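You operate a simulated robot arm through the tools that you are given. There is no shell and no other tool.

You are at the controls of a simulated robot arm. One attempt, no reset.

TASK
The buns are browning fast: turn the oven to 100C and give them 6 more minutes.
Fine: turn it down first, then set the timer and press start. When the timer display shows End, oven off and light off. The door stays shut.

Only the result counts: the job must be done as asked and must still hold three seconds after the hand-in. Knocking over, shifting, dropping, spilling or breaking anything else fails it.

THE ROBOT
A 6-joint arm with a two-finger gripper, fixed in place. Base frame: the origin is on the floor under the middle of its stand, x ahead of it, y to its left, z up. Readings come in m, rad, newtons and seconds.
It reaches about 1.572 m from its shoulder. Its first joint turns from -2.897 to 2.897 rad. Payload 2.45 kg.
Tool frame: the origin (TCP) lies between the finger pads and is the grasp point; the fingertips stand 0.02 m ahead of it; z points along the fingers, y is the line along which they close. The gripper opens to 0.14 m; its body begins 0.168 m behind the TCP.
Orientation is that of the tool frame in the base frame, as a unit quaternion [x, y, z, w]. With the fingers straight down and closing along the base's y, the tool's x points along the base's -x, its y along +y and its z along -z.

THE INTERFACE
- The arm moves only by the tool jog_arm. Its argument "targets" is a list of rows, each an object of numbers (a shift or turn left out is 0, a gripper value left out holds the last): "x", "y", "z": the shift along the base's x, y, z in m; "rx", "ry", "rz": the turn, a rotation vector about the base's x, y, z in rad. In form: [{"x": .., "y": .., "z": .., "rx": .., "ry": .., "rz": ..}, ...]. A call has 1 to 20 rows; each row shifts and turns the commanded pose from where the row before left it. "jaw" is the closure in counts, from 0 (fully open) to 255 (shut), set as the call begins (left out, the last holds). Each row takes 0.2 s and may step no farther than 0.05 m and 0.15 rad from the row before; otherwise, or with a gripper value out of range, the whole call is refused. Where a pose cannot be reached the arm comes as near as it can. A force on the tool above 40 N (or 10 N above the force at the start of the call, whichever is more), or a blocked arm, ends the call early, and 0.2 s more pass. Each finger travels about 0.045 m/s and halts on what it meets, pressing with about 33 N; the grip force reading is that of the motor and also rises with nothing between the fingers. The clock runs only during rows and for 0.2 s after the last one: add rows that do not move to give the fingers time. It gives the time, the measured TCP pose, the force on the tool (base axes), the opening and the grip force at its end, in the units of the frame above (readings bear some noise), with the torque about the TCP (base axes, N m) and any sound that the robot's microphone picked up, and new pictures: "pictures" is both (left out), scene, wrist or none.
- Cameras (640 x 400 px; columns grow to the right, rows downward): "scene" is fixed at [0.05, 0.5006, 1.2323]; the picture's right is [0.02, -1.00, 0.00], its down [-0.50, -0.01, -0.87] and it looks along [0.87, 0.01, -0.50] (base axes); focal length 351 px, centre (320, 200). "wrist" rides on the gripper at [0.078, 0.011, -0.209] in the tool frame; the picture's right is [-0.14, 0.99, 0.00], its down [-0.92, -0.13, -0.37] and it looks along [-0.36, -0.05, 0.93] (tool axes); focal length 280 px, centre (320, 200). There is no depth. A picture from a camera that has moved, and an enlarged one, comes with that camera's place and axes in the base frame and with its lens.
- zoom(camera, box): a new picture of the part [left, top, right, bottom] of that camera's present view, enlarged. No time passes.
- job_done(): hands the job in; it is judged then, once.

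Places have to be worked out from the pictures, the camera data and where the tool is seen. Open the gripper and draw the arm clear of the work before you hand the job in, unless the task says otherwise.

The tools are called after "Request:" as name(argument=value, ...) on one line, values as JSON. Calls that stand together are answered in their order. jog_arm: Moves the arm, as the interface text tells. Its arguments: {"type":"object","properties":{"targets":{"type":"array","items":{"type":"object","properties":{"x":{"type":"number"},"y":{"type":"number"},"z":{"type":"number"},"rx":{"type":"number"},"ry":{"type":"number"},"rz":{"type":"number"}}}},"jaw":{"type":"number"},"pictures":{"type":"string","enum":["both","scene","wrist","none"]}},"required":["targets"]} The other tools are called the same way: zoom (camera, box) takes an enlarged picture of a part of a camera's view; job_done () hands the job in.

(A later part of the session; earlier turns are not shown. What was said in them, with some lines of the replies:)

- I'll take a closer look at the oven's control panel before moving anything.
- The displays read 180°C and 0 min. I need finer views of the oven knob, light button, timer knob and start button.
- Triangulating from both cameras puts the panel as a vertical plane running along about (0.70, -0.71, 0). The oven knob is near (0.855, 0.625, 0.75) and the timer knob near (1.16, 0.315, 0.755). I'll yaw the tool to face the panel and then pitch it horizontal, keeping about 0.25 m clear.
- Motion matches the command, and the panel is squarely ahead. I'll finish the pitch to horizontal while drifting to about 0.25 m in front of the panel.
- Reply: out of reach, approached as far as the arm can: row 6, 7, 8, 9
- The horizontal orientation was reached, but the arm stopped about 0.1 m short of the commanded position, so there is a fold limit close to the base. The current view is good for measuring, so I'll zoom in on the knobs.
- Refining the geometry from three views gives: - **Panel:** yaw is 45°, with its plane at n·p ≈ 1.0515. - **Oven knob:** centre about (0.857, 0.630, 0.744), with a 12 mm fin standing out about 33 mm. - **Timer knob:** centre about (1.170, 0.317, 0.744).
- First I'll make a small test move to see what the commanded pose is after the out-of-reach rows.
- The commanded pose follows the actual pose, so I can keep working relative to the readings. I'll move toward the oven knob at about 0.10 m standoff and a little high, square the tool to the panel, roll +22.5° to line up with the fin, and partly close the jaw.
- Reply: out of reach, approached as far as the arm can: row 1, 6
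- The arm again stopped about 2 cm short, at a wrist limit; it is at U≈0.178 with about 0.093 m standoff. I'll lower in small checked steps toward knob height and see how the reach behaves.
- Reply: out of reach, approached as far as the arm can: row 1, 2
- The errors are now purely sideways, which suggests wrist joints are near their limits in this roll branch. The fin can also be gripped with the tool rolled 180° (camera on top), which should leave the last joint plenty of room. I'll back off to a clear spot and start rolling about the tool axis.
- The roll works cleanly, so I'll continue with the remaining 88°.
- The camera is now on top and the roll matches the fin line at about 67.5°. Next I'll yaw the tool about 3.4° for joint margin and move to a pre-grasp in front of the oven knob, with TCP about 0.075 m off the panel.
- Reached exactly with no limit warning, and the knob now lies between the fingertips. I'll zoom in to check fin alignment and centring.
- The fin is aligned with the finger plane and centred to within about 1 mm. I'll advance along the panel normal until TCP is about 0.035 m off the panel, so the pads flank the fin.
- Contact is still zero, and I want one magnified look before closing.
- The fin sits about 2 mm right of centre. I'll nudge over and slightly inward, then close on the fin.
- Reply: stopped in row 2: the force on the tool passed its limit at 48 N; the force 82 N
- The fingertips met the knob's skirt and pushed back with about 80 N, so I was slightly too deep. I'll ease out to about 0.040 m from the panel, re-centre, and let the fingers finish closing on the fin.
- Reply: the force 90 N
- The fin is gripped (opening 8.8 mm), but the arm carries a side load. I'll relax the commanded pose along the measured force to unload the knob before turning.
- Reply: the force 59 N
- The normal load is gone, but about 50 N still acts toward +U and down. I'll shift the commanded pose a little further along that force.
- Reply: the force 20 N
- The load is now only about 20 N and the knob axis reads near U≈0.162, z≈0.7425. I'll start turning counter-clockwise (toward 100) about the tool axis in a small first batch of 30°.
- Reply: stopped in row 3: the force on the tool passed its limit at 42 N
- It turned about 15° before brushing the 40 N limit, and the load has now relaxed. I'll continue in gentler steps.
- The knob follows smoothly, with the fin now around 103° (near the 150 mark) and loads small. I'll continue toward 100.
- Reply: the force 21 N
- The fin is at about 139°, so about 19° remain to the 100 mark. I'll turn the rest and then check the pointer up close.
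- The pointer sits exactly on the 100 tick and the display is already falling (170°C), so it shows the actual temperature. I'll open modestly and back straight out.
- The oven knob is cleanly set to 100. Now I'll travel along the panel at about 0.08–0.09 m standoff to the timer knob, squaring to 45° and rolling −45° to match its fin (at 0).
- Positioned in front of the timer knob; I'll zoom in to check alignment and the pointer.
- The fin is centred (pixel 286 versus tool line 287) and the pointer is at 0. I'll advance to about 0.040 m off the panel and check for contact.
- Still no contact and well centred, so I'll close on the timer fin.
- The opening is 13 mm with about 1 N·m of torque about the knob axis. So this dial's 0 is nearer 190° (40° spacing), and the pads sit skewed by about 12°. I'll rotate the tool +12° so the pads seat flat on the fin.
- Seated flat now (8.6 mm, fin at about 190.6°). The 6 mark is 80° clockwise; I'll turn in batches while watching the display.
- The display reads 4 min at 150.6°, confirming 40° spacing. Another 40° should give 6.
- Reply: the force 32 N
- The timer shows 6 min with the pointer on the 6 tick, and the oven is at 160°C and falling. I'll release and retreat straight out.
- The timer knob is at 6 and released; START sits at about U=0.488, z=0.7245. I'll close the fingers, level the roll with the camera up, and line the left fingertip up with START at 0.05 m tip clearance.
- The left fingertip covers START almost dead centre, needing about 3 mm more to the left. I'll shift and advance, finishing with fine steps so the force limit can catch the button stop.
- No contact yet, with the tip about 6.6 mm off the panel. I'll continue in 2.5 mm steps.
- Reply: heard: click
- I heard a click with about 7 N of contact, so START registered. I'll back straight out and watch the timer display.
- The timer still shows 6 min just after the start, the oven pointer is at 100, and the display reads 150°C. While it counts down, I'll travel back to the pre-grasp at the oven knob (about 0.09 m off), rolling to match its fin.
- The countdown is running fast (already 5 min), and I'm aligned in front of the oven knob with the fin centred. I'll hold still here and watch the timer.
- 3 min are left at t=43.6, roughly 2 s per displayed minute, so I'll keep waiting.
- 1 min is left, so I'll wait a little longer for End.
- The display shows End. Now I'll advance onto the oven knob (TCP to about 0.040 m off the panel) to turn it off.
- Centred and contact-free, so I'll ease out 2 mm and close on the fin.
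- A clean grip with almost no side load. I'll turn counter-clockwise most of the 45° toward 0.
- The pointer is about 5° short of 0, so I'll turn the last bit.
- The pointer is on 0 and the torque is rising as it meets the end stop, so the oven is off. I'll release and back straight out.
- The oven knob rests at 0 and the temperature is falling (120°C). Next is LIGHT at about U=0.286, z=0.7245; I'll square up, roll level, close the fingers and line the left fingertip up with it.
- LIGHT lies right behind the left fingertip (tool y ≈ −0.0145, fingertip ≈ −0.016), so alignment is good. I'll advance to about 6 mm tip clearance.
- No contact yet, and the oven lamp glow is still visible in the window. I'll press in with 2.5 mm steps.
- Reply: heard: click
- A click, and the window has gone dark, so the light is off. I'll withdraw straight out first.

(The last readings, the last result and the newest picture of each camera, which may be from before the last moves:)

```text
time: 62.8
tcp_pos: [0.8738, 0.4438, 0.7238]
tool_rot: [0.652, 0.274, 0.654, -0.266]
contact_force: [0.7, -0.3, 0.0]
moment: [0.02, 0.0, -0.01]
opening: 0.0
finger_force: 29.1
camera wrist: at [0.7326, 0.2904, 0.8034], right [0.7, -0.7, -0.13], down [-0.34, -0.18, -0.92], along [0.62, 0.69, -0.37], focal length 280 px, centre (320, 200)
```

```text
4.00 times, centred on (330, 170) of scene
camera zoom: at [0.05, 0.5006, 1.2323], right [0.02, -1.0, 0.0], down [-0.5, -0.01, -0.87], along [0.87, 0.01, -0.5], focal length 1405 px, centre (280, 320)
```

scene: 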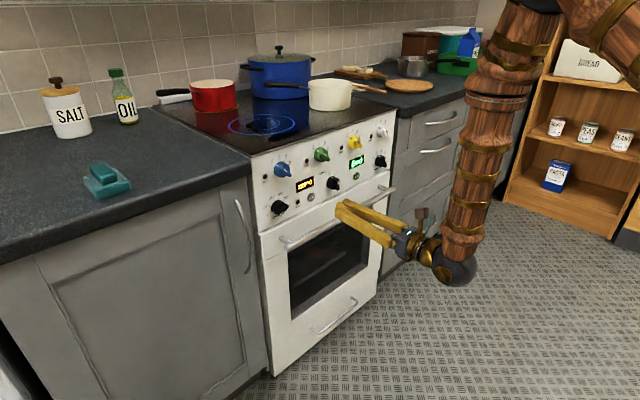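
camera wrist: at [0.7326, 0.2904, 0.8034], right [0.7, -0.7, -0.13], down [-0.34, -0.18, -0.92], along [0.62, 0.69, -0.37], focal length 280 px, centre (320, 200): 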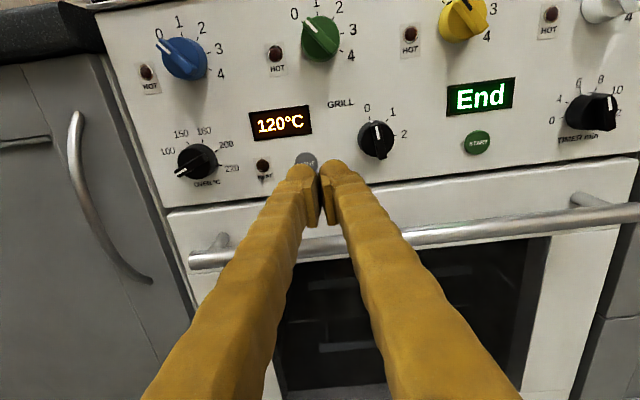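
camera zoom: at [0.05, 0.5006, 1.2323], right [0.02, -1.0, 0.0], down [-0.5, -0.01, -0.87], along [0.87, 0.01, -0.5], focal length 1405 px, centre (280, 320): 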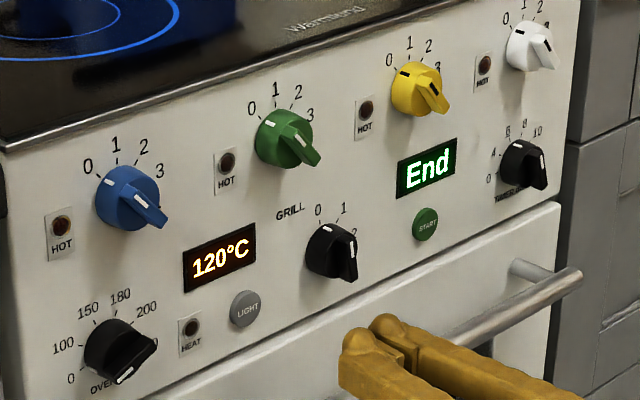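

Everything reads as asked: oven at 0, timer showing End, window dark, door shut. I'll open the gripper and draw the arm well clear of the stove.

Request:
jog_arm(targets=[{"x": -0.006, "y": -0.03, "z": 0.015}, {"x": -0.004, "y": -0.03, "z": 0.02}, {"x": 0.0, "y": -0.035, "z": 0.02}, {"x": 0.0, "y": -0.035, "z": 0.02}, {"x": 0.0, "y": -0.035, "z": 0.02}, {"x": 0.0, "y": -0.035, "z": 0.02}, {}, {}, {}], jaw=0)

Request:
zoom(camera="scene", box=[240, 110, 410, 350])

Request:
zoom(camera="scene", box=[265, 130, 405, 220])

```text
time: 64.8
tcp_pos: [0.8632, 0.2451, 0.8389]
tool_rot: [0.653, 0.273, 0.654, -0.266]
contact_force: [0.5, -0.3, -0.5]
moment: [0.04, -0.02, 0.01]
opening: 0.1402
finger_force: 0.1
camera wrist: at [0.7222, 0.091, 0.9178], right [0.7, -0.7, -0.13], down [-0.35, -0.18, -0.92], along [0.62, 0.69, -0.37], focal length 280 px, centre (320, 200)
```

scene: 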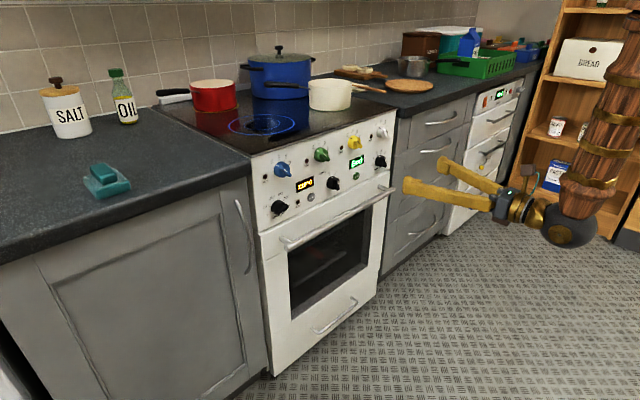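
wrist: 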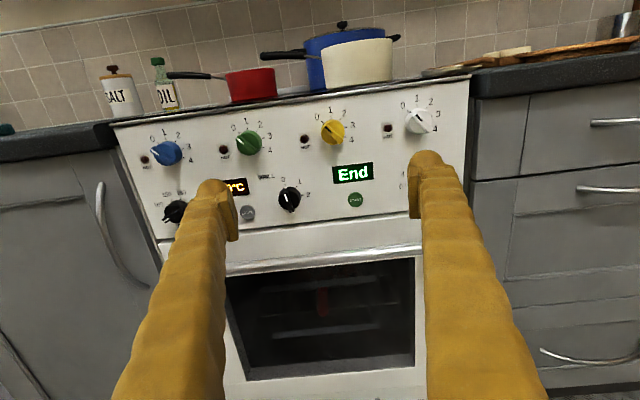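

```text
1.67 times, centred on (325, 230) of scene
camera zoom: at [0.05, 0.5006, 1.2323], right [0.02, -1.0, 0.0], down [-0.5, -0.01, -0.87], along [0.87, 0.01, -0.5], focal length 585 px, centre (312, 150)
```

zoom: 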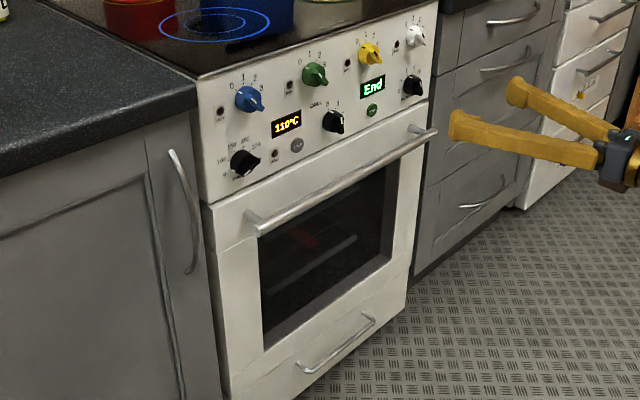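

```text
4.44 times, centred on (335, 175) of scene
camera zoom: at [0.05, 0.5006, 1.2323], right [0.02, -1.0, 0.0], down [-0.5, -0.01, -0.87], along [0.87, 0.01, -0.5], focal length 1561 px, centre (253, 311)
```

zoom: 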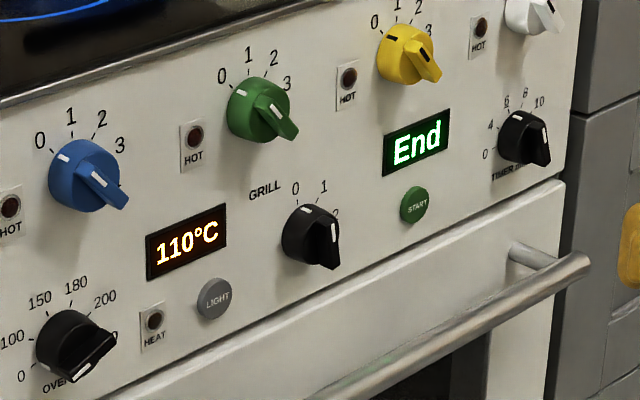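

The oven is off at 0 and cooling (110°C), the timer shows End, the light is off and the door is shut. The other knobs and items are untouched, the gripper is open and the arm is clear, so I'm handing the job in.

Request:
job_done()

```text
The job is handed in.
```

The buns got their 6 more minutes at the 100°C setting, and the oven and its light are now off. I've handed the job in; the result hasn't come back yet.

- **Temperature:** I turned the oven knob from 180 to 100 first. The display showed the actual temperature, which was still falling and read 130°C when the timer ended, so the oven never actually got down to 100°C.
- **Timer:** I set it to 6 min, pressed start and waited until the display showed End. The timer knob is still on 6.
- **Shut-down:** I then turned the oven knob to 0 and pressed the light button once; the window went dark.
- **Everything else:** The door stayed shut, and nothing else was moved or knocked. On my first try at the oven knob the fingers pressed on it with about 80 N, so I backed off; I saw no damage. The gripper is open and the arm is clear of the stove.
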